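You operate a simulated robot arm through the tools that you are given. There is no shell and no other tool.

You are at the controls of a simulated two-armed robot. One attempt, no reset.

TASK
Turn the time dial off, wipe the drops off the glass door and leave it open.
Fine: use the yellow sponge and put it back; leave the other three dials. What is to be rubbed or washed off counts as gone when no trace of it is left.

It is judged by the outcome, as a careful person would: the job done as asked, and still so three seconds after it is handed in. It fails if anything else is knocked over, pushed out of place, dropped, spilled or broken.

THE ROBOT
Two 7-joint arms with fingered hands on one trunk that stands fixed in place. Base frame: the origin is at the foot of the trunk, x ahead of it, y to its left, z up. Units: m, rad, N and s.
The left shoulder is at [0.097, 0.125, 1.02], the right one opposite. With the tool pointing down near the work surface each hand reaches from about 0.48 to 0.84 m from the base axis, measured 20 degrees to its own side. Payload 3.6 kg a hand.
Tool frame (each hand has its own): the origin (TCP) lies between the finger pads and is the grasp point; the fingertips stand 0.03 m ahead of it; z points along the fingers, y is the line along which they close. The gripper opens to 0.104 m; its body begins 0.035 m behind the TCP. The gripper is a hand of 4 fingers: y runs from the thumb to the fingers, the wrist lies at [-0.015, -0.104, -0.178] in the tool frame.
Orientation is told as [roll, pitch, yaw] about the base's x, y, z axes, in that order, counted from this pose: with the fingers straight down and the wrist toward the robot, the tool's x, y and z point along [0, 1, 0], [1, 0, 0] and [0, 0, -1] of the base frame.

THE INTERFACE
- The arms move only by the tool nudge_tool. It takes "left_rows", "right_rows" or both (then of equal length, played together; a hand with none holds still); each is a list of rows, each a list of 6 numbers: the shift along the tool's x, y, z in cm, then the turn, a rotation vector about the tool's x, y, z in rad. In form: [[dx, dy, dz, wx, wy, wz], ...]. A call has 1 to 20 rows; each row shifts and turns the commanded pose from where the row before left it, along the tool's axes as they then stand. Each row takes 0.2 s and may step no farther than 0.05 m and 0.15 rad from the row before; otherwise, the whole call is refused. Where a pose cannot be reached the arm comes as near as it can. A force on the tool above 40 N (or 10 N above the force at the start of the call, whichever is more), or a blocked arm, ends the call early, and 0.2 s more pass. In this call time passes only in rows, and 0.2 s behind the last. It gives the time, the measured TCP pose, the force on the tool (base axes), the opening and the grip force at its end, in the units of the frame above (readings bear some noise), with the torque about the TCP (base axes, N m) and any sound that the robot's microphone picked up.
- Cameras (640 x 400 px; columns grow to the right, rows downward): "scene" is now at [0.2243, 0.0329, 1.1895]; the picture's right is [0.32, -0.95, 0.00], its down [-0.22, -0.07, -0.97] and it looks along [0.92, 0.31, -0.23] (base axes); focal length 214 px, centre (320, 200). "left" rides on the left gripper at [-0.061, -0.092, -0.13] in its tool frame; the picture's right is [-0.81, -0.27, 0.52], its down [0.53, -0.71, 0.46] and it looks along [0.24, 0.64, 0.72] (tool axes); focal length 275 px, centre (320, 200). "right" rides on the right gripper at [0.061, -0.092, -0.13] in its tool frame; the picture's right is [-0.81, 0.27, -0.52], its down [-0.53, -0.71, 0.45] and it looks along [-0.24, 0.64, 0.72] (tool axes); focal length 275 px, centre (320, 200). There is no depth. A picture from a camera that has moved, and an enlarged one, comes with that camera's place and axes in the base frame and with its lens. The place of the scene camera against the robot may be out by one fixed shift of up to 0.012 m in any direction.
- camera(camera): a new picture of that camera. It takes no simulated time.
- slide_trunk(by): moves the trunk up (or, below 0, down) by that many m; the arms and the scene camera ride with it, the base frame stays. It gives what a move gives, with no picture.
- set_fingers(index, middle, ring, thumb_bend, thumb_turn, hand): sets how far each is bent, from 0 (flat) to 1 (curled in); at 0.3 the hand is open as for a grip, at 0.7 the pads meet at the TCP. One left out holds its place. A second passes; each finger stops where it meets its share of the squeeze, and holds until it gets a number again. It is the only way to open and close the hand. It gives what a move gives, with no picture; readings hold the bend of each and the force on the fingers (four entries, about 0 where the hand has none), thumb and palm. thumb_turn goes from beside the hand (0) to across from the fingers (1), as for a grip.
- pan_tilt(pan, tilt): turns the head with the scene camera to pan (to the left, within 1.396 rad either way) and tilt (down, from -0.506 to 1.204), counted from straight ahead of the robot (the tilt from the chest, where the trunk bows). It gives what a move gives.
- inspect(camera, box): a new picture of the part [left, top, right, bottom] of that camera's present view, enlarged. It takes no simulated time.
- job_done(): hands the job in; it is judged then, once.

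Nothing tells you positions but the pictures and the camera data. Unless the task says otherwise, let go and move clear before handing in.

The tools are called after "Emit:" by a JSON object that holds its "op" and its "data". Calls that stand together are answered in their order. nudge_tool: Moves the arms, as the interface text tells. Its arguments: {"type":"object","properties":{"left_rows":{"type":"array"},"right_rows":{"type":"array"}},"required":[]} The other tools are called the same way: slide_trunk (by) moves the trunk up or down; set_fingers (index, middle, ring, thumb_bend, thumb_turn, hand) moves the fingers one by one; pan_tilt (pan, tilt) turns the head that bears the scene camera; camera (camera) takes a picture; inspect (camera, box) takes an enlarged picture of a part of a camera's view; job_done () hands the job in.

At the start:

```text
clock: 0.0
left_position: [0.4089, 0.3176, 1.1878]
left_tcp_rot: [0.0, 0.0, -0.001]
left_contact_force: [-0.9, -0.1, -0.2]
left_ft_torque: [0.01, 0.02, -0.04]
left_finger_gap: 0.1037
left_grip_force: 0.2
left_shape: jaw
left_bend: [0.3, 0.3, 0.3, 0.3, 0.98]
left_finger forces: [0.1, 0.0, 0.0, 0.0, 0.0, 0.1]
right_position: [0.5579, -0.0291, 1.1674]
right_tcp_rot: [0.0, -0.002, 0.002]
right_contact_force: [-0.2, -0.2, -0.3]
right_ft_torque: [0.0, 0.0, 0.01]
right_finger_gap: 0.1038
right_grip_force: 0.0
right_shape: jaw
right_bend: [0.3, 0.3, 0.3, 0.3, 0.98]
right_finger forces: [0.1, 0.0, 0.0, 0.0, 0.1, 0.0]
trunk travel left (down, up): [-0.247, 0.289]
head pan, tilt (commanded): [0.325, 0.23]
```

scene: 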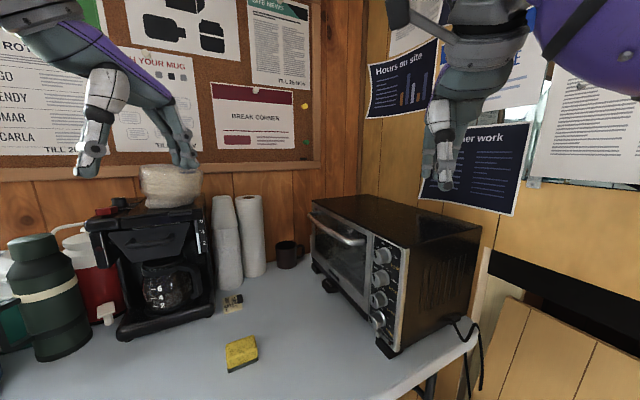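
right: 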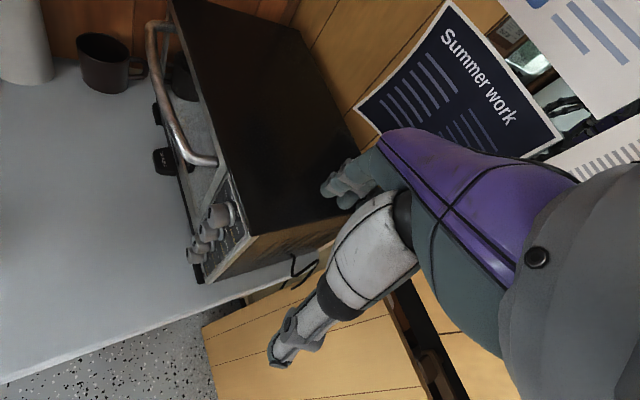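
left: 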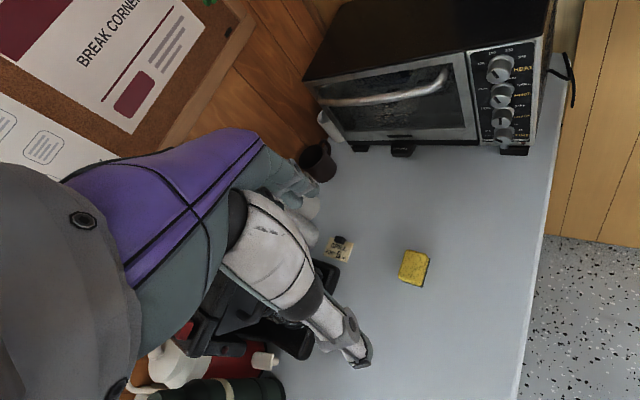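

I see a toaster oven at the right side of the table with its door facing left (+y), four dials at its near end, a yellow sponge on the table, and a coffee machine to the left. I will look closer at the oven, dials and sponge first.

Emit:
{"op": "inspect", "data": {"camera": "scene", "box": [290, 180, 490, 370]}}

Emit:
{"op": "inspect", "data": {"camera": "left", "box": [300, 20, 580, 195]}}

Emit:
{"op": "inspect", "data": {"camera": "left", "box": [470, 30, 560, 160]}}

Emit:
{"op": "inspect", "data": {"camera": "scene", "box": [200, 280, 300, 380]}}

```text
2.11 times, centred on (390, 275) of scene
camera zoom: at [0.2243, 0.0329, 1.1895], right [0.32, -0.95, 0.0], down [-0.22, -0.07, -0.97], along [0.92, 0.31, -0.23], focal length 452 px, centre (173, 42)
```

zoom: 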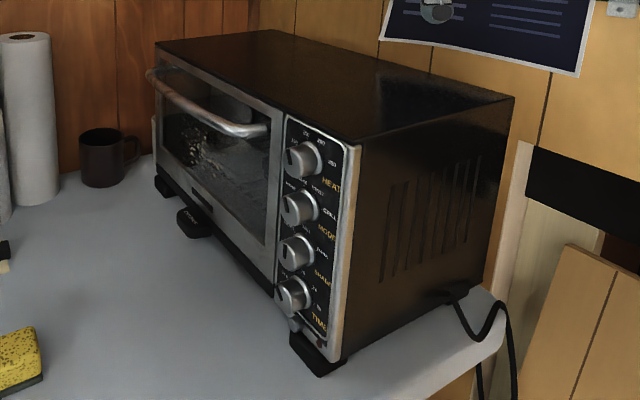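

```text
2.29 times, centred on (440, 108) of left
camera zoom: at [0.316, 0.2569, 1.3168], right [-0.27, -0.81, -0.52], down [-0.71, 0.53, -0.46], along [0.64, 0.24, -0.72], focal length 629 px, centre (46, 411)
```

zoom: 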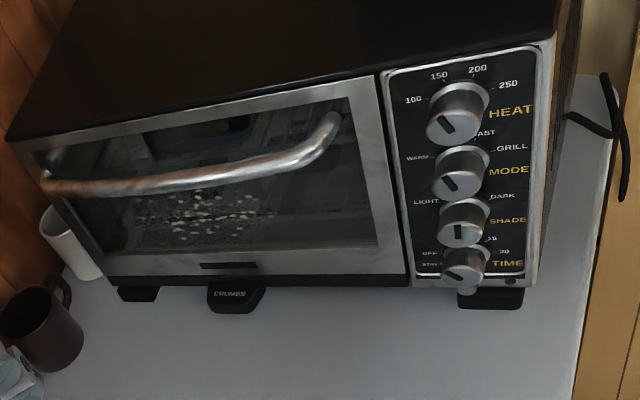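

```text
3.08 times, centred on (515, 95) of left
camera zoom: at [0.316, 0.2569, 1.3168], right [-0.27, -0.81, -0.52], down [-0.71, 0.53, -0.46], along [0.64, 0.24, -0.72], focal length 847 px, centre (-280, 523)
```

zoom: 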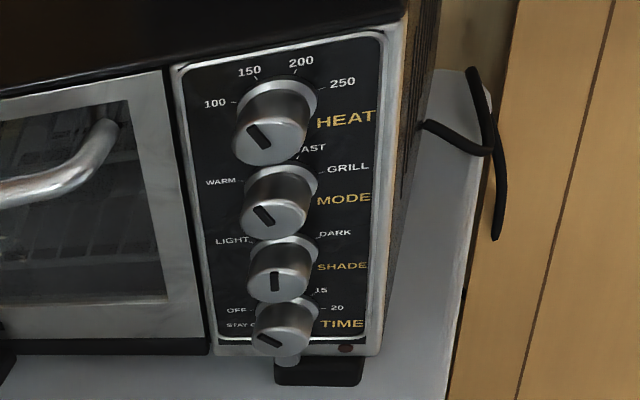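

```text
4.00 times, centred on (250, 330) of scene
camera zoom: at [0.2243, 0.0329, 1.1895], right [0.32, -0.95, 0.0], down [-0.22, -0.07, -0.97], along [0.92, 0.31, -0.23], focal length 858 px, centre (600, -320)
```

zoom: 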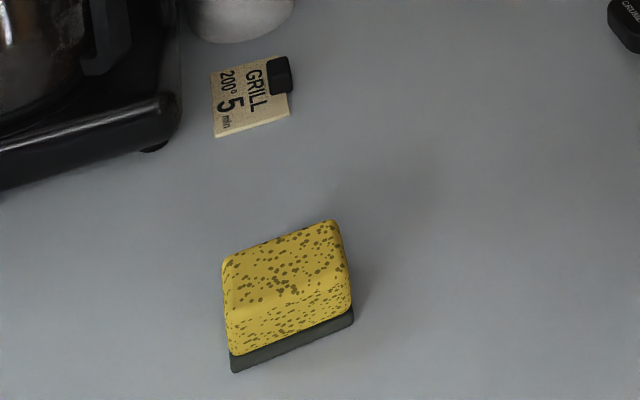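

The oven stands turned about 45°: its front runs from about (0.61, 0.00) to (0.91, 0.29), faces (-0.7, +0.7), and the TIME dial is near (0.63, 0.04, 0.83). I'll zoom on the drops and the TIME dial, and move the right hand out of the way.

Emit:
{"op": "nudge_tool", "data": {"right_rows": [[-4, -2, 0, 0, 0, 0], [-4, -2, 0, 0, 0, 0], [-4, -2, 0, 0, 0, 0], [-4, -2, 0, 0, 0, 0], [-4, -2, 0, 0, 0, 0]]}}

Emit:
{"op": "inspect", "data": {"camera": "left", "box": [340, 80, 440, 145]}}

Emit:
{"op": "inspect", "data": {"camera": "scene", "box": [310, 190, 390, 270]}}

Emit:
{"op": "inspect", "data": {"camera": "scene", "box": [355, 290, 415, 350]}}

Emit:
{"op": "inspect", "data": {"camera": "left", "box": [480, 110, 530, 150]}}

```text
clock: 1.2
left_position: [0.4068, 0.3172, 1.1884]
left_tcp_rot: [0.0, 0.001, 0.0]
left_contact_force: [0.0, -0.7, -0.4]
left_ft_torque: [0.03, 0.0, 0.01]
left_finger_gap: 0.1035
left_grip_force: 0.0
left_shape: jaw
left_bend: [0.3, 0.3, 0.3, 0.3, 0.98]
left_finger forces: [0.0, 0.0, 0.1, 0.0, 0.0, 0.1]
right_position: [0.4569, -0.232, 1.1664]
right_tcp_rot: [0.001, -0.002, 0.001]
right_contact_force: [0.3, -0.1, 0.0]
right_ft_torque: [0.06, -0.04, -0.01]
right_finger_gap: 0.1037
right_grip_force: 0.2
right_shape: jaw
right_bend: [0.3, 0.3, 0.3, 0.3, 0.98]
right_finger forces: [0.0, 0.0, 0.1, 0.0, 0.1, 0.0]
trunk travel left (down, up): [-0.247, 0.289]
head pan, tilt (commanded): [0.325, 0.23]
```

```text
6.15 times, centred on (390, 112) of left
camera zoom: at [0.3154, 0.2562, 1.3171], right [-0.27, -0.81, -0.52], down [-0.71, 0.53, -0.46], along [0.64, 0.24, -0.72], focal length 1694 px, centre (-111, 738)
```

zoom: 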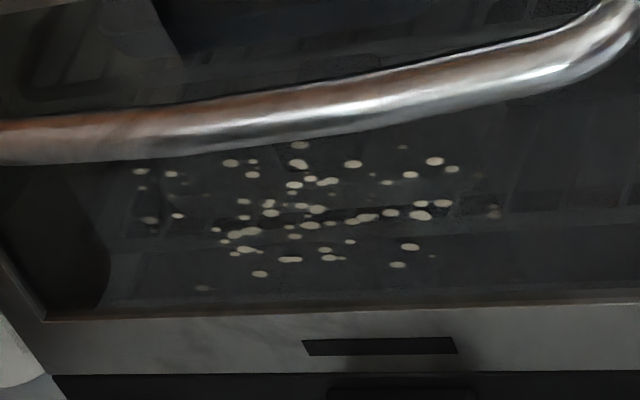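

```text
5.00 times, centred on (350, 230) of scene
camera zoom: at [0.2238, 0.0323, 1.1896], right [0.32, -0.95, 0.0], down [-0.22, -0.07, -0.97], along [0.92, 0.31, -0.23], focal length 1072 px, centre (170, 50)
```

zoom: 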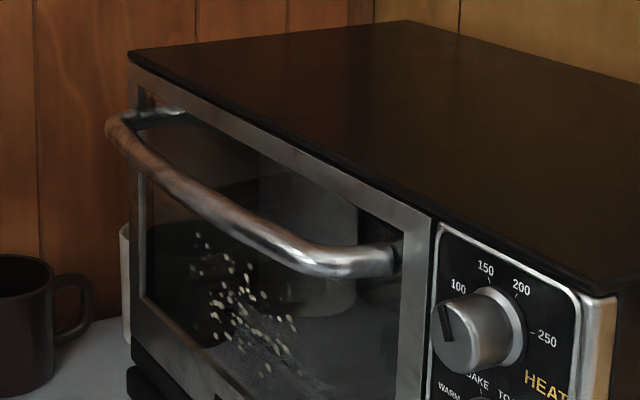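

```text
6.67 times, centred on (385, 320) of scene
camera zoom: at [0.2238, 0.0323, 1.1896], right [0.32, -0.95, 0.0], down [-0.22, -0.07, -0.97], along [0.92, 0.31, -0.23], focal length 1430 px, centre (-113, -600)
```

zoom: 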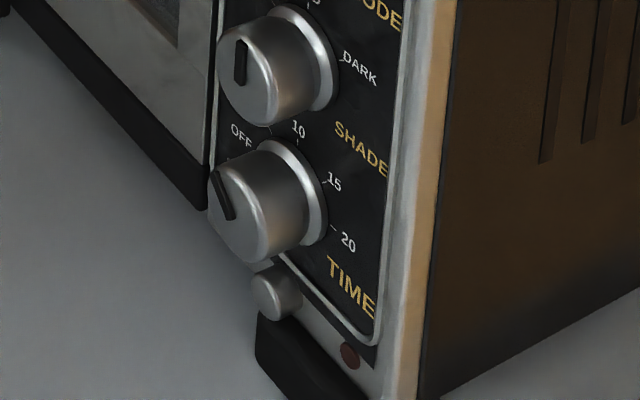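

```text
10.00 times, centred on (505, 130) of left
camera zoom: at [0.3154, 0.2562, 1.3171], right [-0.27, -0.81, -0.52], down [-0.71, 0.53, -0.46], along [0.64, 0.24, -0.72], focal length 2753 px, centre (-1530, 900)
```

zoom: 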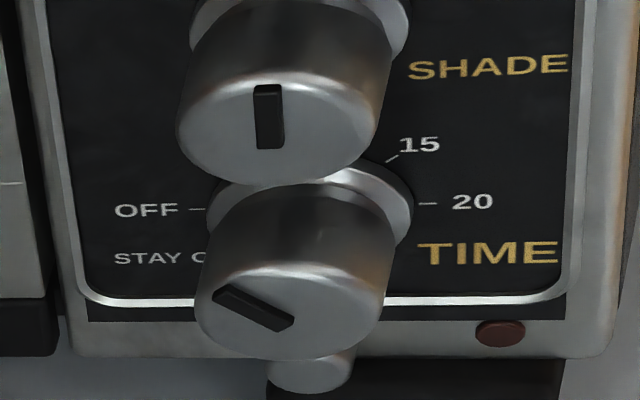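

The TIME pointer seems to stand around the "5 min" place (up-left), with OFF at about 9 o'clock and a small silver button just below that dial which I must avoid. The drops look like pale spots on the glass; I bring the left hand camera in front of the panel for a frontal view.

Emit:
{"op": "nudge_tool", "data": {"left_rows": [[-1.66, 1.4, 3.09, 0, 0, 0], [-1.66, 1.4, 3.09, 0, 0, 0], [-1.66, 1.4, 3.09, 0, 0, 0], [-1.66, 1.4, 3.09, 0, 0, 0], [-1.66, 1.4, 3.09, 0, 0, 0], [-1.66, 1.4, 3.09, 0, 0, 0], [-1.66, 1.4, 3.09, 0, 0, 0], [-1.66, 1.4, 3.09, 0, 0, 0], [0, 0, 0, -0.0489, -0.0855, 0.0922], [0, 0, 0, -0.0489, -0.0855, 0.0922], [0, 0, 0, -0.0489, -0.0855, 0.0922], [0, 0, 0, -0.0489, -0.0855, 0.0922], [0, 0, 0, -0.0489, -0.0855, 0.0922], [0, 0, 0, -0.0489, -0.0855, 0.0922], [0, 0, 0, -0.0489, -0.0855, 0.0922], [0, 0, 0, -0.0489, -0.0855, 0.0922]]}}

Emit:
{"op": "camera", "data": {"camera": "left"}}

Emit:
{"op": "camera", "data": {"camera": "scene"}}

```text
clock: 4.6
left_position: [0.5196, 0.1846, 0.9398]
left_tcp_rot: [-0.537, -0.582, -0.612]
left_contact_force: [0.5, -0.1, 0.1]
left_ft_torque: [0.0, -0.03, 0.02]
left_finger_gap: 0.1034
left_grip_force: 0.1
left_shape: jaw
left_bend: [0.3, 0.3, 0.3, 0.3, 0.98]
left_finger forces: [0.1, 0.0, 0.0, 0.0, 0.0, 0.0]
right_position: [0.4583, -0.2297, 1.1663]
right_tcp_rot: [-0.001, -0.002, 0.002]
right_contact_force: [0.6, -0.1, 0.1]
right_ft_torque: [0.0, -0.01, -0.01]
right_finger_gap: 0.1037
right_grip_force: 0.1
right_shape: jaw
right_bend: [0.3, 0.3, 0.3, 0.3, 0.98]
right_finger forces: [0.0, 0.1, 0.1, 0.0, 0.1, 0.0]
trunk travel left (down, up): [-0.247, 0.289]
head pan, tilt (commanded): [0.325, 0.23]
```

```text
taken
camera left: at [0.4008, 0.2865, 1.0083], right [-0.73, -0.66, -0.18], down [-0.06, 0.32, -0.95], along [0.68, -0.68, -0.27], focal length 275 px, centre (320, 200)
```

left: 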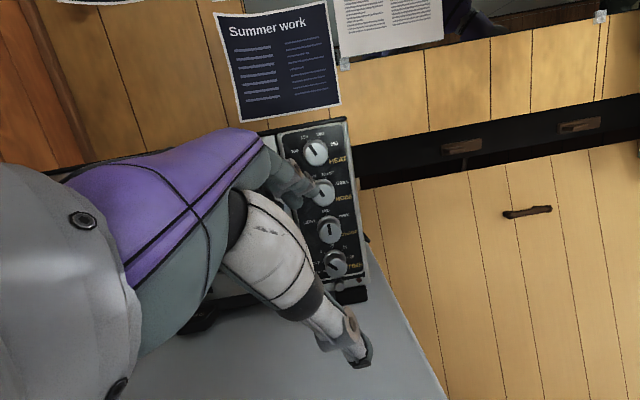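

```text
taken
camera scene: at [0.2244, 0.0329, 1.1894], right [0.32, -0.95, 0.0], down [-0.22, -0.07, -0.97], along [0.92, 0.31, -0.23], focal length 214 px, centre (320, 200)
```

scene: 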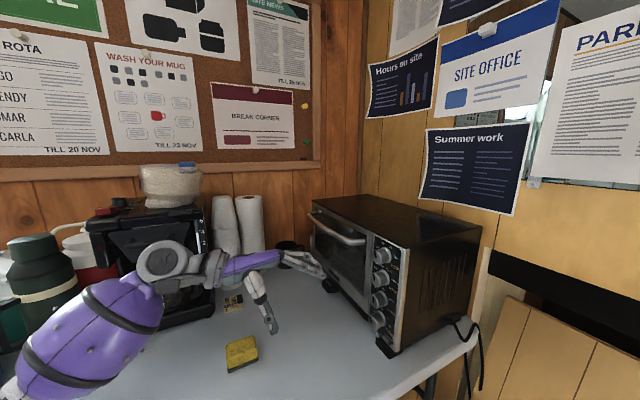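

Emit:
{"op": "inspect", "data": {"camera": "left", "box": [290, 210, 380, 300]}}

Emit:
{"op": "inspect", "data": {"camera": "left", "box": [180, 100, 400, 380]}}

```text
4.44 times, centred on (335, 255) of left
camera zoom: at [0.4008, 0.2865, 1.0083], right [-0.73, -0.66, -0.18], down [-0.06, 0.32, -0.95], along [0.68, -0.68, -0.27], focal length 1224 px, centre (253, -44)
```

zoom: 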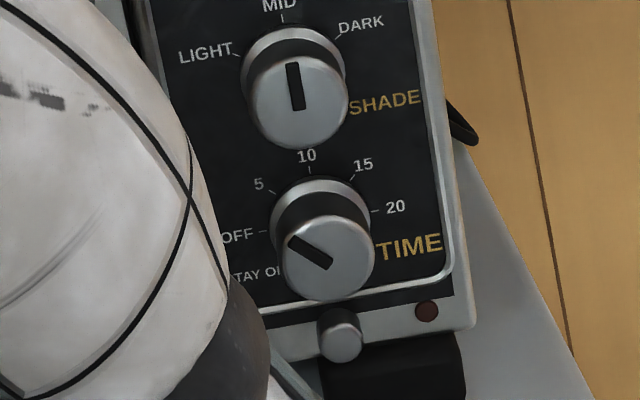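

```text
1.43 times, centred on (290, 240) of left
camera zoom: at [0.4008, 0.2865, 1.0083], right [-0.73, -0.66, -0.18], down [-0.06, 0.32, -0.95], along [0.68, -0.68, -0.27], focal length 393 px, centre (363, 143)
```

zoom: 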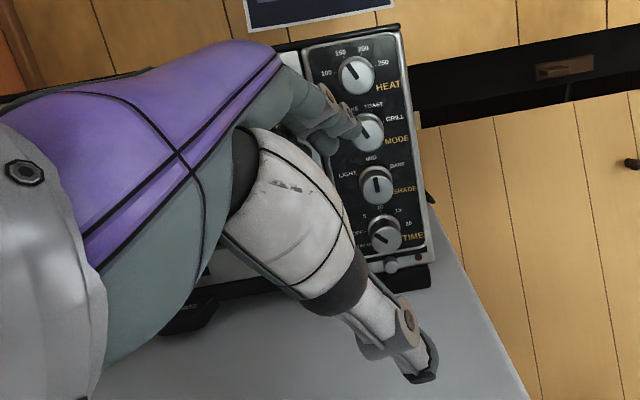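

The frontal view shows the TIME pointer at "5" with OFF a quarter… about 45° counter-clockwise from it; the knob face centre is about (0.642, 0.038, 0.806), radius ~0.016, standing ~0.029 off the panel. I'll study the finger shapes before pinching it.

Emit:
{"op": "inspect", "data": {"camera": "scene", "box": [180, 220, 340, 350]}}

Emit:
{"op": "camera", "data": {"camera": "right"}}

```text
3.08 times, centred on (260, 285) of scene
camera zoom: at [0.2244, 0.0329, 1.1894], right [0.32, -0.95, 0.0], down [-0.22, -0.07, -0.97], along [0.92, 0.31, -0.23], focal length 660 px, centre (505, -62)
```

zoom: 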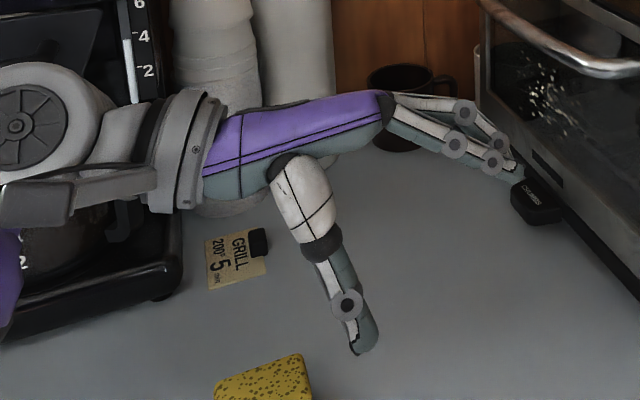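

```text
taken
camera right: at [0.3669, -0.169, 1.2972], right [0.28, -0.81, 0.52], down [-0.71, -0.53, -0.46], along [0.65, -0.24, -0.72], focal length 275 px, centre (320, 200)
```

right: 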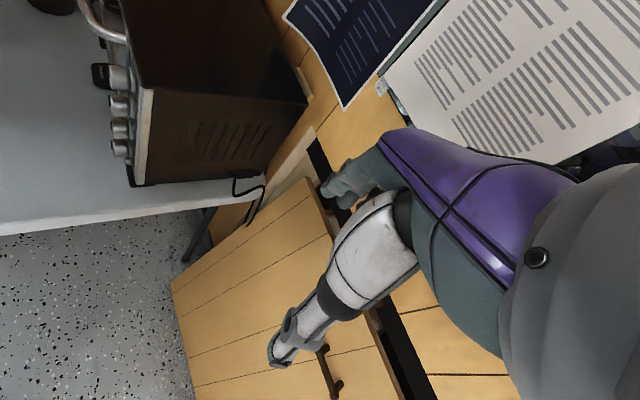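

I test a pinch in free space (middle finger and thumb) to see where the tips meet.

Emit:
{"op": "set_fingers", "data": {"hand": "left", "index": 0.1, "middle": 0.6, "ring": 0.1, "thumb_bend": 0.6, "thumb_turn": 1.0}}

Emit:
{"op": "inspect", "data": {"camera": "scene", "box": [180, 220, 340, 350]}}

Emit:
{"op": "inspect", "data": {"camera": "left", "box": [180, 100, 400, 380]}}

```text
clock: 5.6
left_position: [0.5191, 0.185, 0.9392]
left_tcp_rot: [-0.537, -0.578, -0.612]
left_contact_force: [-0.2, -0.3, -0.2]
left_ft_torque: [-0.03, 0.0, 0.01]
left_finger_gap: 0.0935
left_grip_force: 0.2
left_shape: fingers
left_bend: [0.1, 0.6, 0.1, 0.6, 1.0]
left_finger forces: [0.0, 0.0, 0.0, 0.0, 0.1, 0.0]
right_position: [0.459, -0.2311, 1.1677]
right_tcp_rot: [-0.001, -0.002, 0.001]
right_contact_force: [-0.1, -0.5, -1.0]
right_ft_torque: [0.01, 0.0, 0.0]
right_finger_gap: 0.1037
right_grip_force: 0.0
right_shape: jaw
right_bend: [0.3, 0.3, 0.3, 0.3, 0.98]
right_finger forces: [0.0, 0.1, 0.0, 0.0, 0.0, 0.0]
trunk travel left (down, up): [-0.247, 0.289]
head pan, tilt (commanded): [0.325, 0.23]
```

```text
3.08 times, centred on (260, 285) of scene
camera zoom: at [0.2243, 0.0329, 1.1895], right [0.32, -0.95, 0.0], down [-0.22, -0.07, -0.97], along [0.92, 0.31, -0.23], focal length 660 px, centre (505, -62)
```

zoom: 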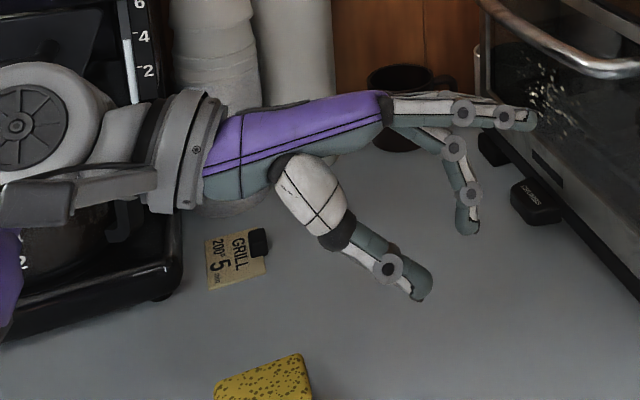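

```text
1.43 times, centred on (290, 240) of left
camera zoom: at [0.4007, 0.2862, 1.0085], right [-0.73, -0.66, -0.18], down [-0.06, 0.32, -0.95], along [0.68, -0.68, -0.27], focal length 393 px, centre (363, 143)
```

zoom: 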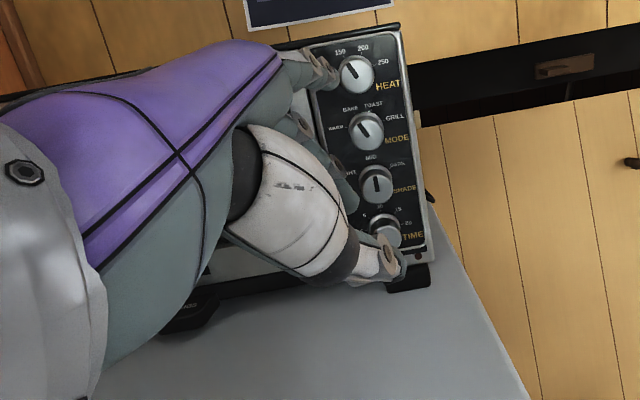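

The middle finger and thumb tips meet centrally about 2–2.5 cm ahead of the TCP, and the straightened index and ring stay clear. Next I turn the hand to face the TIME knob with a horizontal pinch, tilted 30° down, at a standoff.

Emit:
{"op": "set_fingers", "data": {"hand": "left", "index": 0.0, "middle": 0.45, "ring": 0.0, "thumb_bend": 0.45, "thumb_turn": 1.0}}

Emit:
{"op": "nudge_tool", "data": {"left_rows": [[0, 0, 0, -0.0826, 0.0208, -0.1111], [0, 0, 0, -0.0826, 0.0208, -0.1111], [0, 0, 0, -0.0826, 0.0208, -0.1111], [0, 0, 0, -0.0826, 0.0208, -0.1111], [0, 0, 0, -0.0826, 0.0208, -0.1111], [0, 0, 0, -0.0826, 0.0208, -0.1111], [0, 0, 0, -0.0826, 0.0208, -0.1111], [0, 0, 0, -0.0826, 0.0208, -0.1111], [0, 0, 0, -0.0826, 0.0208, -0.1111]]}}

Emit:
{"op": "camera", "data": {"camera": "left"}}

Emit:
{"op": "camera", "data": {"camera": "scene"}}

```text
clock: 6.6
left_position: [0.5198, 0.1855, 0.9393]
left_tcp_rot: [-0.538, -0.579, -0.614]
left_contact_force: [-0.6, -0.2, -0.1]
left_ft_torque: [0.01, -0.01, -0.03]
left_finger_gap: 0.1248
left_grip_force: 0.0
left_shape: fingers
left_bend: [0.0, 0.45, 0.0, 0.45, 0.99]
left_finger forces: [0.1, 0.0, 0.0, 0.1, 0.0, 0.0]
right_position: [0.4574, -0.231, 1.1665]
right_tcp_rot: [-0.001, -0.001, 0.002]
right_contact_force: [-1.0, -0.2, 0.0]
right_ft_torque: [0.02, -0.04, 0.0]
right_finger_gap: 0.1035
right_grip_force: 0.1
right_shape: jaw
right_bend: [0.3, 0.3, 0.3, 0.3, 0.98]
right_finger forces: [0.1, 0.0, 0.1, 0.1, 0.0, 0.0]
trunk travel left (down, up): [-0.247, 0.289]
head pan, tilt (commanded): [0.325, 0.23]
```

```text
clock: 8.6
left_position: [0.5359, 0.1861, 0.9367]
left_tcp_rot: [-1.048, -0.348, 0.79]
left_contact_force: [-0.4, 0.2, 0.0]
left_ft_torque: [0.0, -0.01, 0.03]
left_finger_gap: 0.1251
left_grip_force: 0.0
left_shape: fingers
left_bend: [0.0, 0.45, 0.0, 0.45, 0.99]
left_finger forces: [0.1, 0.0, 0.0, 0.0, 0.0, 0.1]
left hand out of reach, approached as far as the arm can: row 8, 9
right_position: [0.4569, -0.2309, 1.1673]
right_tcp_rot: [0.0, -0.003, -0.001]
right_contact_force: [-0.8, 0.1, -0.1]
right_ft_torque: [-0.01, -0.04, 0.01]
right_finger_gap: 0.1039
right_grip_force: 0.0
right_shape: jaw
right_bend: [0.3, 0.3, 0.3, 0.3, 0.98]
right_finger forces: [0.0, 0.0, 0.0, 0.1, 0.0, 0.0]
trunk travel left (down, up): [-0.247, 0.289]
head pan, tilt (commanded): [0.325, 0.23]
```

```text
taken
camera left: at [0.388, 0.1555, 1.0158], right [0.32, -0.89, 0.32], down [-0.22, -0.4, -0.89], along [0.92, 0.21, -0.32], focal length 275 px, centre (320, 200)
```

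left: 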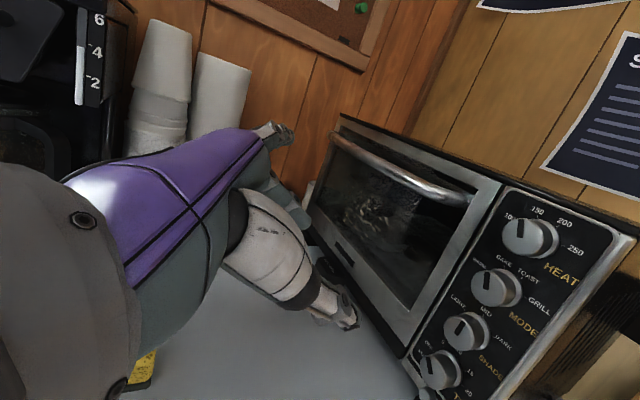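

```text
taken
camera scene: at [0.2238, 0.0324, 1.1889], right [0.32, -0.95, 0.0], down [-0.22, -0.07, -0.97], along [0.92, 0.31, -0.23], focal length 214 px, centre (320, 200)
```

scene: 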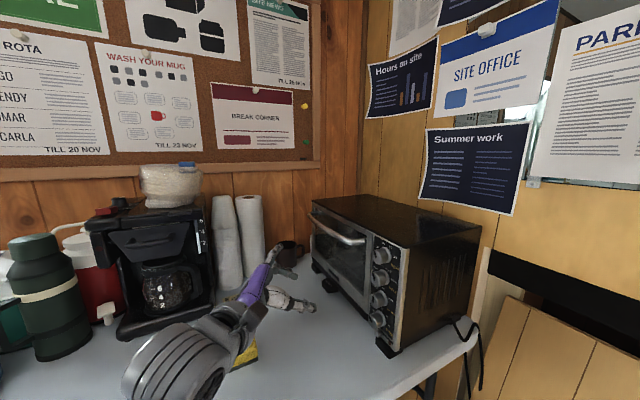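

The orientation was reached but the arm was a bit too folded there; moving out to the standoff in front of the knob should ease it.

Emit:
{"op": "nudge_tool", "data": {"left_rows": [[0.03, -1.55, 3.29, 0, 0, 0], [0.03, -1.55, 3.29, 0, 0, 0], [0.03, -1.55, 3.29, 0, 0, 0], [0.03, -1.55, 3.29, 0, 0, 0]]}}

Emit:
{"op": "camera", "data": {"camera": "left"}}

Emit:
{"op": "camera", "data": {"camera": "scene"}}

```text
clock: 9.6
left_position: [0.5902, 0.0812, 0.8512]
left_tcp_rot: [-1.044, -0.348, 0.788]
left_contact_force: [-0.3, -0.5, -0.3]
left_ft_torque: [0.01, 0.0, 0.02]
left_finger_gap: 0.1249
left_grip_force: 0.0
left_shape: fingers
left_bend: [0.0, 0.45, 0.0, 0.45, 0.99]
left_finger forces: [0.1, 0.1, 0.1, 0.1, 0.0, 0.1]
right_position: [0.4573, -0.2305, 1.167]
right_tcp_rot: [0.0, -0.001, 0.0]
right_contact_force: [0.0, 0.6, -0.4]
right_ft_torque: [0.02, 0.0, 0.0]
right_finger_gap: 0.1038
right_grip_force: 0.0
right_shape: jaw
right_bend: [0.3, 0.3, 0.3, 0.3, 0.98]
right_finger forces: [0.0, 0.0, 0.0, 0.0, 0.0, 0.1]
trunk travel left (down, up): [-0.247, 0.289]
head pan, tilt (commanded): [0.325, 0.23]
```

```text
taken
camera left: at [0.4433, 0.0508, 0.9314], right [0.32, -0.89, 0.32], down [-0.22, -0.4, -0.89], along [0.92, 0.21, -0.32], focal length 275 px, centre (320, 200)
```

left: 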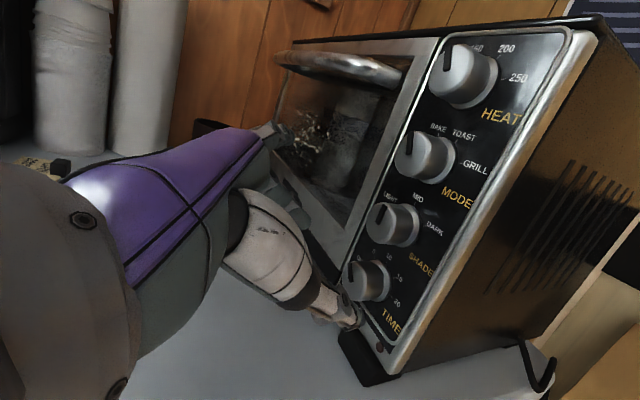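

```text
taken
camera scene: at [0.2244, 0.0327, 1.1894], right [0.32, -0.95, 0.0], down [-0.22, -0.07, -0.97], along [0.92, 0.31, -0.23], focal length 214 px, centre (320, 200)
```

scene: 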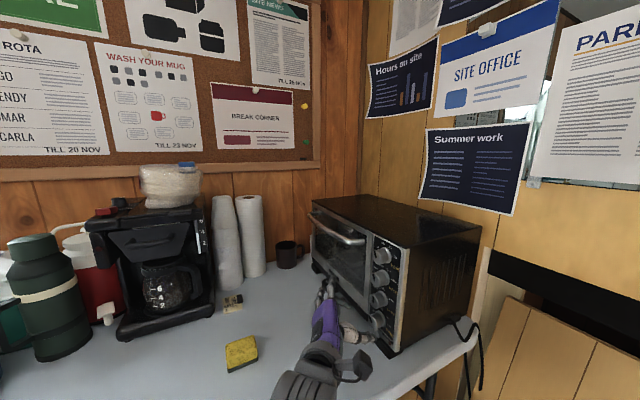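

Emit:
{"op": "inspect", "data": {"camera": "left", "box": [270, 180, 450, 390]}}

Emit:
{"op": "inspect", "data": {"camera": "scene", "box": [290, 260, 420, 380]}}

```text
1.90 times, centred on (360, 285) of left
camera zoom: at [0.4433, 0.0508, 0.9314], right [0.32, -0.89, 0.32], down [-0.22, -0.4, -0.89], along [0.92, 0.21, -0.32], focal length 524 px, centre (244, 38)
```

zoom: 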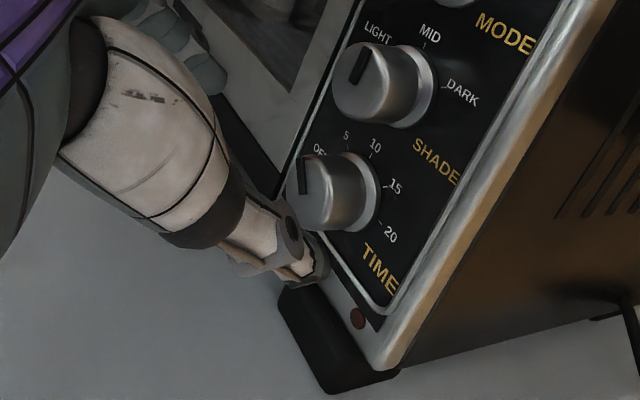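

```text
3.33 times, centred on (355, 320) of scene
camera zoom: at [0.2244, 0.0327, 1.1894], right [0.32, -0.95, 0.0], down [-0.22, -0.07, -0.97], along [0.92, 0.31, -0.23], focal length 715 px, centre (203, -200)
```

zoom: 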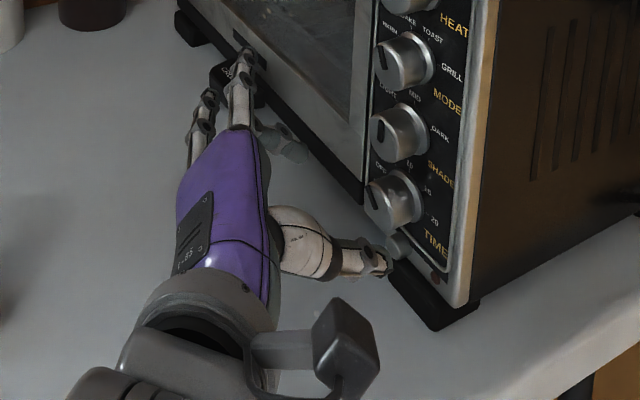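

Emit:
{"op": "inspect", "data": {"camera": "left", "box": [330, 240, 410, 320]}}

Emit:
{"op": "inspect", "data": {"camera": "scene", "box": [350, 280, 400, 330]}}

```text
5.00 times, centred on (370, 280) of left
camera zoom: at [0.4433, 0.0508, 0.9314], right [0.32, -0.89, 0.32], down [-0.22, -0.4, -0.89], along [0.92, 0.21, -0.32], focal length 1376 px, centre (70, -200)
```

zoom: 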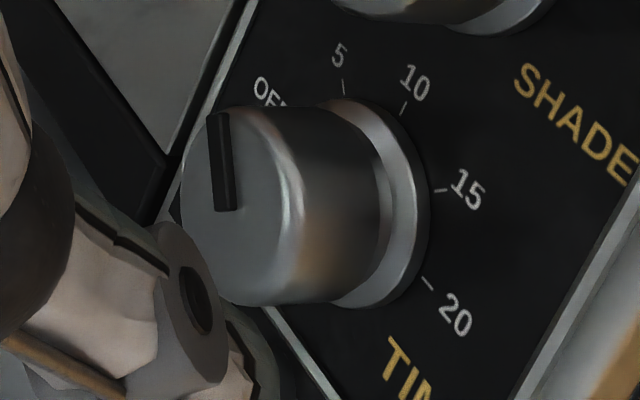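

```text
8.00 times, centred on (375, 305) of scene
camera zoom: at [0.2244, 0.0327, 1.1894], right [0.32, -0.95, 0.0], down [-0.22, -0.07, -0.97], along [0.92, 0.31, -0.23], focal length 1716 px, centre (-120, -640)
```

zoom: 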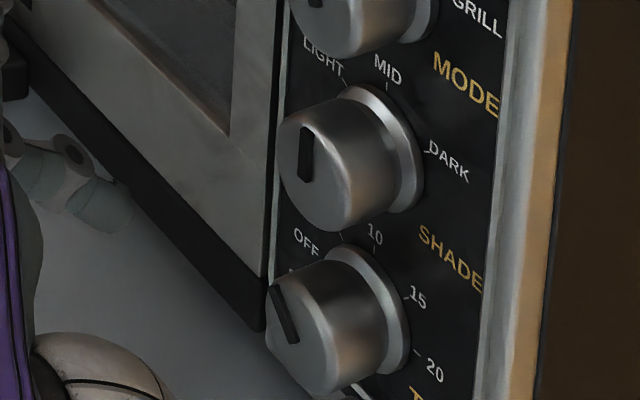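

Using several views, the TIME knob face centre is about (0.634, 0.046, 0.816). I shift sideways a little and approach to just short of the pinch, then look again.

Emit:
{"op": "nudge_tool", "data": {"left_rows": [[-0.27, -0.63, 0, 0, 0, 0], [0, 0, 1.5, 0, 0, 0], [0, 0, 1.5, 0, 0, 0], [0, 0, 1.2, 0, 0, 0]]}}

Emit:
{"op": "inspect", "data": {"camera": "left", "box": [250, 180, 450, 380]}}

Emit:
{"op": "inspect", "data": {"camera": "scene", "box": [310, 260, 410, 360]}}

```text
clock: 10.6
left_position: [0.6191, 0.0566, 0.8308]
left_tcp_rot: [-1.045, -0.349, 0.788]
left_contact_force: [0.6, 0.8, -0.2]
left_ft_torque: [0.0, -0.01, -0.02]
left_finger_gap: 0.1253
left_grip_force: 0.1
left_shape: fingers
left_bend: [0.0, 0.45, 0.0, 0.45, 0.99]
left_finger forces: [0.1, 0.0, 0.0, 0.0, 0.0, 0.0]
right_position: [0.4574, -0.2317, 1.1671]
right_tcp_rot: [0.001, -0.002, 0.002]
right_contact_force: [0.7, 0.2, 0.2]
right_ft_torque: [-0.01, 0.0, 0.0]
right_finger_gap: 0.1036
right_grip_force: 0.0
right_shape: jaw
right_bend: [0.3, 0.3, 0.3, 0.3, 0.98]
right_finger forces: [0.1, 0.0, 0.0, 0.0, 0.0, 0.0]
trunk travel left (down, up): [-0.247, 0.289]
head pan, tilt (commanded): [0.325, 0.23]
```

```text
2.00 times, centred on (350, 280) of left
camera zoom: at [0.4707, 0.0245, 0.9111], right [0.32, -0.89, 0.32], down [-0.22, -0.4, -0.89], along [0.92, 0.21, -0.32], focal length 551 px, centre (260, 40)
```

zoom: 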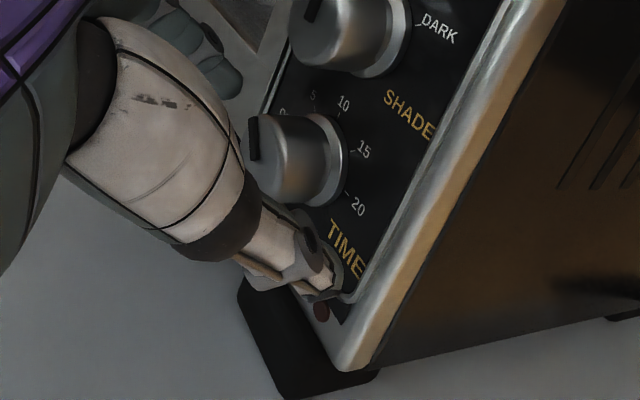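

```text
4.00 times, centred on (360, 310) of scene
camera zoom: at [0.2243, 0.0328, 1.1894], right [0.32, -0.95, 0.0], down [-0.22, -0.07, -0.97], along [0.92, 0.31, -0.23], focal length 858 px, centre (160, -240)
```

zoom: 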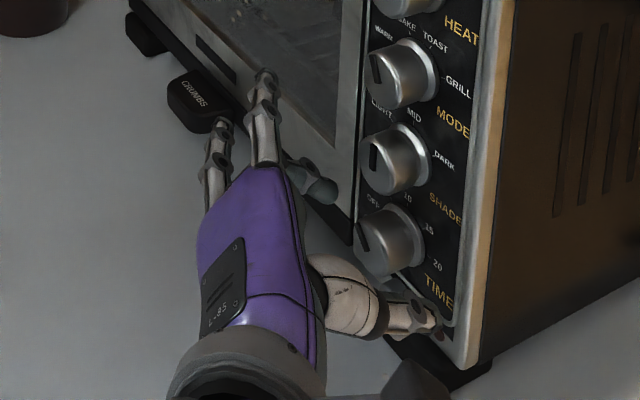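

Finger and thumb straddle the knob as planned. I go in the last 8 mm and close middle finger and thumb gently.

Emit:
{"op": "nudge_tool", "data": {"left_rows": [[0, -0.2, 0.4, 0, 0, 0], [0, 0, 0.4, 0, 0, 0]]}}

Emit:
{"op": "set_fingers", "data": {"hand": "left", "middle": 0.55, "thumb_bend": 0.55}}

Emit:
{"op": "inspect", "data": {"camera": "left", "box": [250, 180, 450, 380]}}

Emit:
{"op": "inspect", "data": {"camera": "scene", "box": [330, 270, 410, 350]}}

```text
clock: 11.2
left_position: [0.6221, 0.0521, 0.8269]
left_tcp_rot: [-1.045, -0.349, 0.786]
left_contact_force: [-0.3, -0.1, 0.3]
left_ft_torque: [-0.05, -0.02, -0.02]
left_finger_gap: 0.1251
left_grip_force: 0.1
left_shape: fingers
left_bend: [0.0, 0.45, 0.0, 0.45, 0.99]
left_finger forces: [0.1, 0.1, 0.1, 0.0, 0.0, 0.0]
right_position: [0.4576, -0.2306, 1.168]
right_tcp_rot: [0.001, -0.004, 0.001]
right_contact_force: [0.2, 0.0, -0.6]
right_ft_torque: [0.0, 0.02, -0.01]
right_finger_gap: 0.1039
right_grip_force: 0.0
right_shape: jaw
right_bend: [0.3, 0.3, 0.3, 0.3, 0.98]
right_finger forces: [0.0, 0.1, 0.0, 0.1, 0.0, 0.0]
trunk travel left (down, up): [-0.247, 0.289]
head pan, tilt (commanded): [0.325, 0.23]
```

```text
clock: 12.2
left_position: [0.6224, 0.0514, 0.8277]
left_tcp_rot: [-1.046, -0.348, 0.787]
left_contact_force: [0.3, 0.3, 0.1]
left_ft_torque: [0.01, -0.03, 0.0]
left_finger_gap: 0.1133
left_grip_force: 0.1
left_shape: fingers
left_bend: [0.0, 0.55, 0.0, 0.55, 1.0]
left_finger forces: [0.1, 0.0, 0.1, 0.1, 0.0, 0.0]
right_position: [0.4572, -0.2314, 1.1672]
right_tcp_rot: [0.0, -0.003, 0.002]
right_contact_force: [-0.3, 0.0, 0.3]
right_ft_torque: [-0.01, -0.04, -0.03]
right_finger_gap: 0.1039
right_grip_force: 0.1
right_shape: jaw
right_bend: [0.3, 0.3, 0.3, 0.3, 0.98]
right_finger forces: [0.1, 0.0, 0.0, 0.0, 0.0, 0.1]
trunk travel left (down, up): [-0.247, 0.289]
head pan, tilt (commanded): [0.325, 0.23]
```

```text
2.00 times, centred on (350, 280) of left
camera zoom: at [0.4749, 0.0199, 0.9071], right [0.32, -0.89, 0.32], down [-0.22, -0.4, -0.89], along [0.92, 0.21, -0.32], focal length 551 px, centre (260, 40)
```

zoom: 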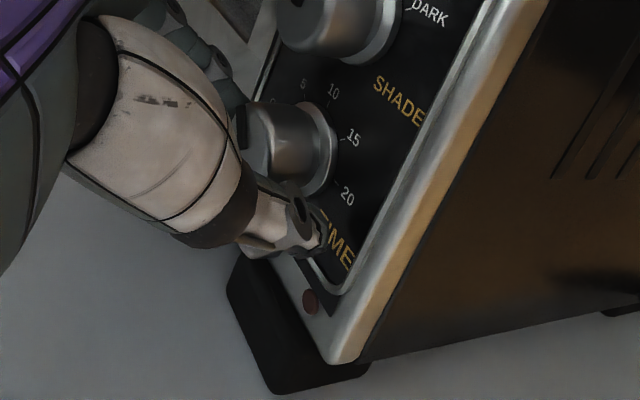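

```text
5.00 times, centred on (370, 310) of scene
camera zoom: at [0.2243, 0.0329, 1.1895], right [0.32, -0.95, 0.0], down [-0.22, -0.07, -0.97], along [0.92, 0.31, -0.23], focal length 1072 px, centre (70, -350)
```

zoom: 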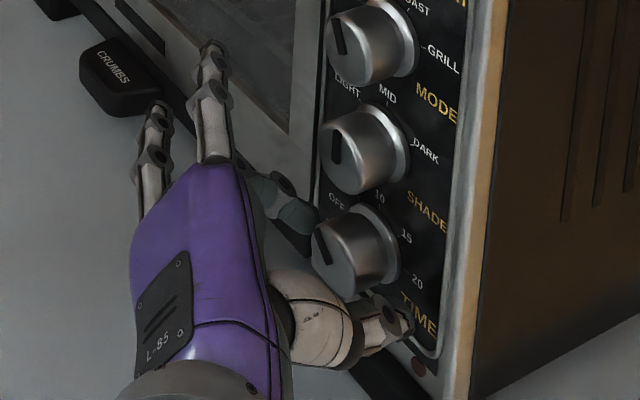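

Both are close to the knob; I close a bit further until they bear on it.

Emit:
{"op": "set_fingers", "data": {"hand": "left", "middle": 0.66, "thumb_bend": 0.66}}

Emit:
{"op": "inspect", "data": {"camera": "left", "box": [250, 180, 450, 380]}}

Emit:
{"op": "inspect", "data": {"camera": "scene", "box": [330, 270, 410, 350]}}

```text
clock: 13.2
left_position: [0.6223, 0.051, 0.8274]
left_tcp_rot: [-1.047, -0.348, 0.787]
left_contact_force: [-0.1, 0.1, 0.3]
left_ft_torque: [0.03, 0.04, -0.01]
left_finger_gap: 0.1047
left_grip_force: 3.6
left_shape: fingers
left_bend: [0.0, 0.62, 0.0, 0.62, 1.0]
left_finger forces: [0.0, 3.8, 0.1, 0.0, 3.4, 0.0]
right_position: [0.4574, -0.2308, 1.1674]
right_tcp_rot: [-0.001, -0.001, 0.001]
right_contact_force: [-0.4, -0.3, 0.5]
right_ft_torque: [0.02, 0.0, -0.05]
right_finger_gap: 0.1039
right_grip_force: 0.0
right_shape: jaw
right_bend: [0.3, 0.3, 0.3, 0.3, 0.98]
right_finger forces: [0.0, 0.0, 0.0, 0.0, 0.0, 0.0]
trunk travel left (down, up): [-0.247, 0.289]
head pan, tilt (commanded): [0.325, 0.23]
```

```text
2.00 times, centred on (350, 280) of left
camera zoom: at [0.4749, 0.0199, 0.907], right [0.32, -0.89, 0.32], down [-0.22, -0.4, -0.89], along [0.92, 0.21, -0.32], focal length 551 px, centre (260, 40)
```

zoom: 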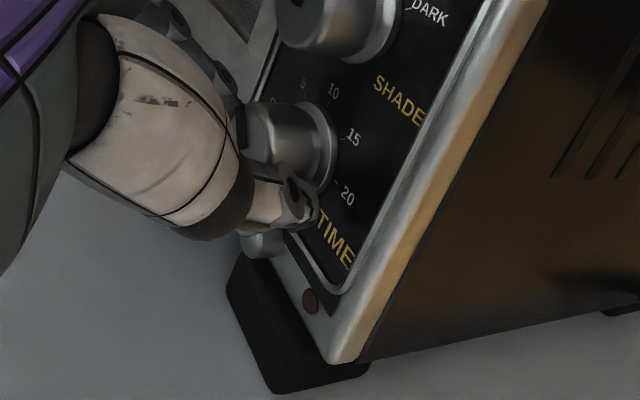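

```text
5.00 times, centred on (370, 310) of scene
camera zoom: at [0.2243, 0.0329, 1.1894], right [0.32, -0.95, 0.0], down [-0.22, -0.07, -0.97], along [0.92, 0.31, -0.23], focal length 1072 px, centre (70, -350)
```

zoom: 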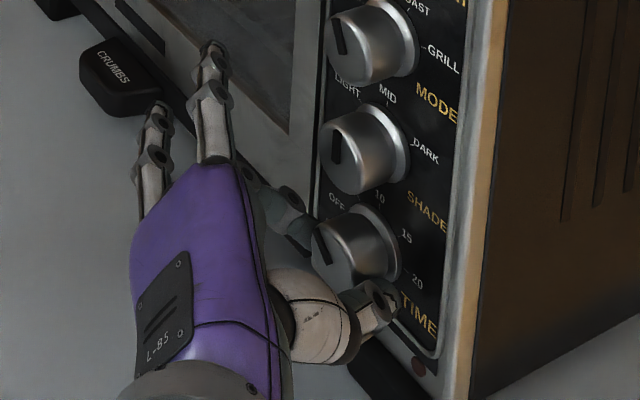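

The pinch holds with about 3.6 N on both sides. I turn counter-clockwise about the knob axis in small steps and check.

Emit:
{"op": "nudge_tool", "data": {"left_rows": [[0, 0.138, 0, 0.06, 0, -0.104], [0, 0.138, 0, 0.06, 0, -0.104], [0, 0.138, 0, 0.06, 0, -0.104]]}}

Emit:
{"op": "inspect", "data": {"camera": "scene", "box": [330, 270, 410, 350]}}

Emit:
{"op": "inspect", "data": {"camera": "left", "box": [250, 180, 450, 380]}}

```text
clock: 14.0
left_position: [0.6253, 0.0545, 0.8284]
left_tcp_rot: [-1.045, 0.017, 0.788]
left_contact_force: [-0.4, 0.2, 0.6]
left_ft_torque: [0.07, 0.08, -0.02]
left_finger_gap: 0.1049
left_grip_force: 3.7
left_shape: fingers
left_bend: [0.0, 0.63, 0.0, 0.62, 1.0]
left_finger forces: [0.0, 4.9, 0.0, 0.0, 3.3, 0.0]
right_position: [0.4579, -0.2308, 1.1669]
right_tcp_rot: [-0.001, -0.002, 0.001]
right_contact_force: [0.4, -0.3, -0.3]
right_ft_torque: [0.0, -0.01, 0.01]
right_finger_gap: 0.1039
right_grip_force: 0.1
right_shape: jaw
right_bend: [0.3, 0.3, 0.3, 0.3, 0.98]
right_finger forces: [0.0, 0.1, 0.0, 0.0, 0.0, 0.0]
trunk travel left (down, up): [-0.247, 0.289]
head pan, tilt (commanded): [0.325, 0.23]
```

```text
5.00 times, centred on (370, 310) of scene
camera zoom: at [0.2246, 0.0329, 1.1893], right [0.32, -0.95, 0.0], down [-0.22, -0.07, -0.97], along [0.92, 0.31, -0.23], focal length 1072 px, centre (70, -350)
```

zoom: 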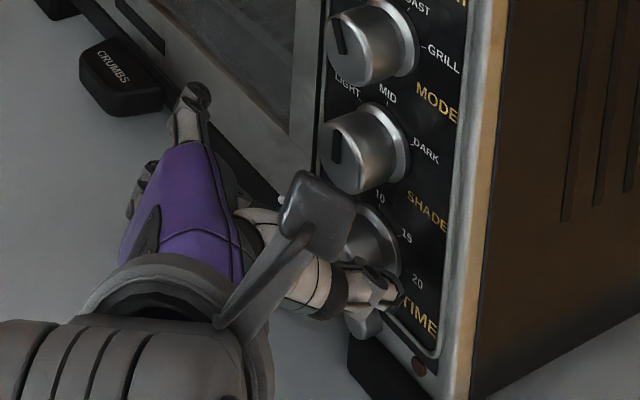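

```text
2.00 times, centred on (350, 280) of left
camera zoom: at [0.5043, 0.0487, 0.948], right [0.42, -0.79, 0.45], down [-0.42, -0.6, -0.68], along [0.81, 0.09, -0.59], focal length 551 px, centre (260, 40)
```

zoom: 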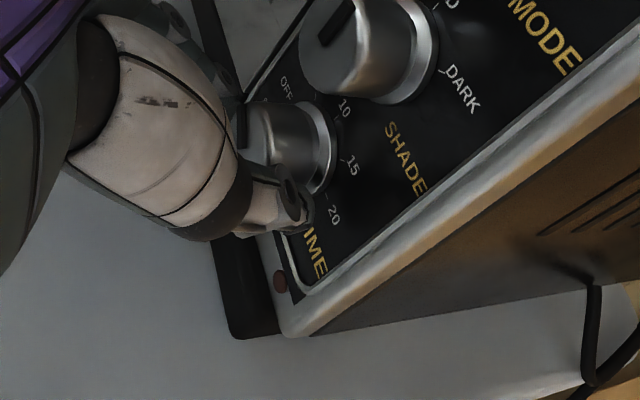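

The knob follows the hand (mark stays fixed relative to the hand view). I continue the rest of the 45°.

Emit:
{"op": "nudge_tool", "data": {"left_rows": [[0, 0.161, 0, 0.07, 0, -0.1212], [0, 0.161, 0, 0.07, 0, -0.1212], [0, 0.161, 0, 0.07, 0, -0.1212]]}}

Emit:
{"op": "inspect", "data": {"camera": "scene", "box": [330, 270, 410, 350]}}

Emit:
{"op": "inspect", "data": {"camera": "left", "box": [280, 180, 400, 300]}}

```text
clock: 14.8
left_position: [0.6297, 0.057, 0.8275]
left_tcp_rot: [-1.046, 0.433, 0.787]
left_contact_force: [-0.4, -0.8, -0.5]
left_ft_torque: [0.04, 0.06, 0.01]
left_finger_gap: 0.1043
left_grip_force: 3.3
left_shape: fingers
left_bend: [0.0, 0.62, 0.0, 0.62, 1.0]
left_finger forces: [0.0, 4.4, 0.0, 0.0, 2.8, 0.1]
right_position: [0.4573, -0.2308, 1.1673]
right_tcp_rot: [-0.001, -0.003, 0.001]
right_contact_force: [0.0, 0.4, 0.2]
right_ft_torque: [-0.01, -0.03, -0.01]
right_finger_gap: 0.1039
right_grip_force: 0.0
right_shape: jaw
right_bend: [0.3, 0.3, 0.3, 0.3, 0.98]
right_finger forces: [0.1, 0.1, 0.1, 0.0, 0.0, 0.0]
trunk travel left (down, up): [-0.247, 0.289]
head pan, tilt (commanded): [0.325, 0.23]
```

```text
5.00 times, centred on (370, 310) of scene
camera zoom: at [0.2246, 0.0328, 1.1894], right [0.32, -0.95, 0.0], down [-0.22, -0.07, -0.97], along [0.92, 0.31, -0.23], focal length 1072 px, centre (70, -350)
```

zoom: 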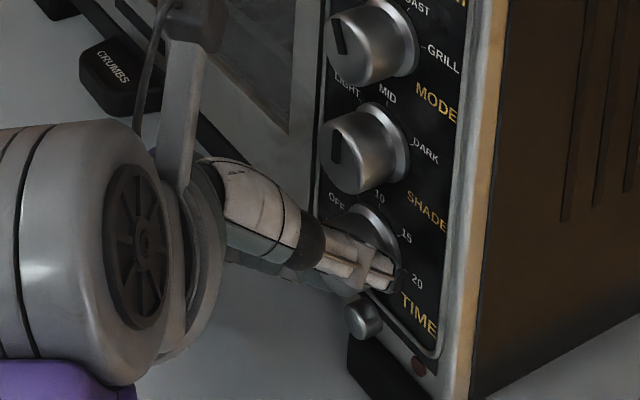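

```text
3.33 times, centred on (340, 240) of left
camera zoom: at [0.5466, 0.0919, 0.9735], right [0.56, -0.65, 0.52], down [-0.57, -0.75, -0.32], along [0.6, -0.11, -0.79], focal length 918 px, centre (253, 67)
```

zoom: 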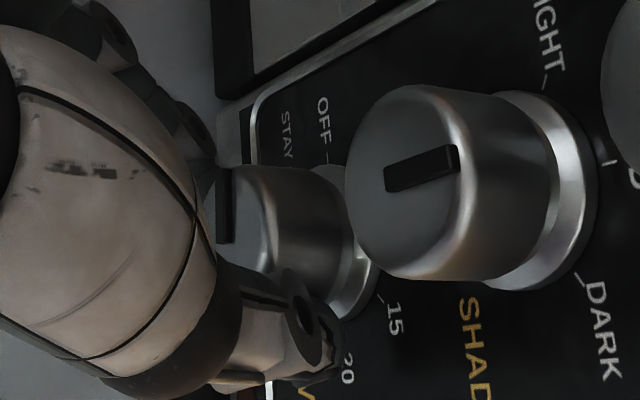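

The mark appears to point at about OFF now. I release, back off along the approach line and check the setting from the front.

Emit:
{"op": "set_fingers", "data": {"hand": "left", "middle": 0.45, "thumb_bend": 0.45}}

Emit:
{"op": "nudge_tool", "data": {"left_rows": [[0, 0, -2, 0, 0, 0], [0, 0, -3, 0, 0, 0], [0, 0, -4, 0, 0, 0]]}}

Emit:
{"op": "inspect", "data": {"camera": "left", "box": [250, 130, 450, 330]}}

Emit:
{"op": "inspect", "data": {"camera": "scene", "box": [330, 270, 410, 350]}}

```text
clock: 15.8
left_position: [0.6287, 0.0568, 0.828]
left_tcp_rot: [-1.046, 0.433, 0.786]
left_contact_force: [0.2, -0.1, 0.9]
left_ft_torque: [0.01, 0.05, 0.02]
left_finger_gap: 0.1251
left_grip_force: 0.2
left_shape: fingers
left_bend: [0.0, 0.45, 0.0, 0.45, 0.99]
left_finger forces: [0.0, 0.1, 0.0, 0.0, 0.0, 0.1]
right_position: [0.4575, -0.2315, 1.1671]
right_tcp_rot: [0.0, -0.002, 0.0]
right_contact_force: [-0.4, 0.3, -0.3]
right_ft_torque: [0.02, 0.02, 0.03]
right_finger_gap: 0.1038
right_grip_force: 0.1
right_shape: jaw
right_bend: [0.3, 0.3, 0.3, 0.3, 0.98]
right_finger forces: [0.0, 0.0, 0.1, 0.0, 0.0, 0.0]
trunk travel left (down, up): [-0.247, 0.289]
head pan, tilt (commanded): [0.325, 0.23]
```

```text
clock: 16.6
left_position: [0.5879, 0.126, 0.8672]
left_tcp_rot: [-1.046, 0.433, 0.788]
left_contact_force: [0.2, 0.1, -0.4]
left_ft_torque: [-0.06, 0.0, -0.01]
left_finger_gap: 0.1248
left_grip_force: 0.1
left_shape: fingers
left_bend: [0.0, 0.45, 0.0, 0.45, 0.99]
left_finger forces: [0.1, 0.0, 0.1, 0.0, 0.0, 0.0]
right_position: [0.4569, -0.2296, 1.1683]
right_tcp_rot: [-0.001, -0.001, 0.002]
right_contact_force: [-0.3, -0.5, 0.1]
right_ft_torque: [-0.01, 0.0, 0.0]
right_finger_gap: 0.1037
right_grip_force: 0.2
right_shape: jaw
right_bend: [0.3, 0.3, 0.3, 0.3, 0.98]
right_finger forces: [0.1, 0.0, 0.0, 0.0, 0.1, 0.0]
trunk travel left (down, up): [-0.247, 0.289]
head pan, tilt (commanded): [0.325, 0.23]
```

```text
2.00 times, centred on (350, 230) of left
camera zoom: at [0.5051, 0.1603, 1.0125], right [0.56, -0.65, 0.52], down [-0.57, -0.75, -0.33], along [0.6, -0.11, -0.79], focal length 551 px, centre (260, 140)
```

zoom: 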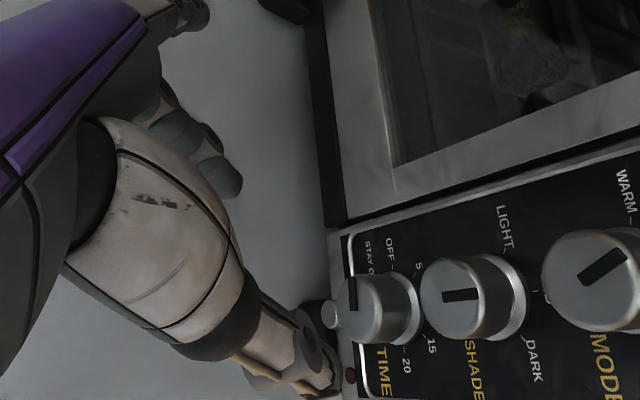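

```text
5.00 times, centred on (370, 310) of scene
camera zoom: at [0.2241, 0.033, 1.1895], right [0.32, -0.95, 0.0], down [-0.22, -0.07, -0.97], along [0.92, 0.31, -0.23], focal length 1072 px, centre (70, -350)
```

zoom: 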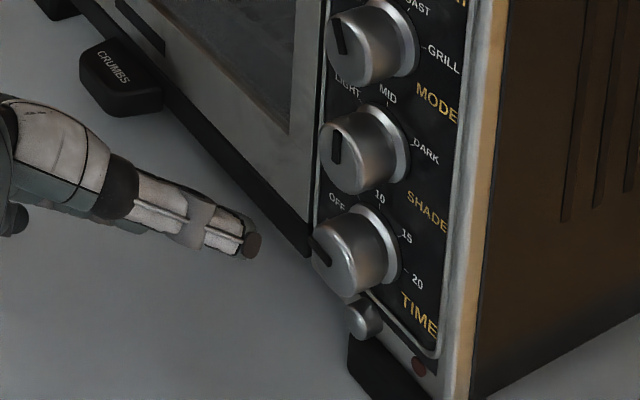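

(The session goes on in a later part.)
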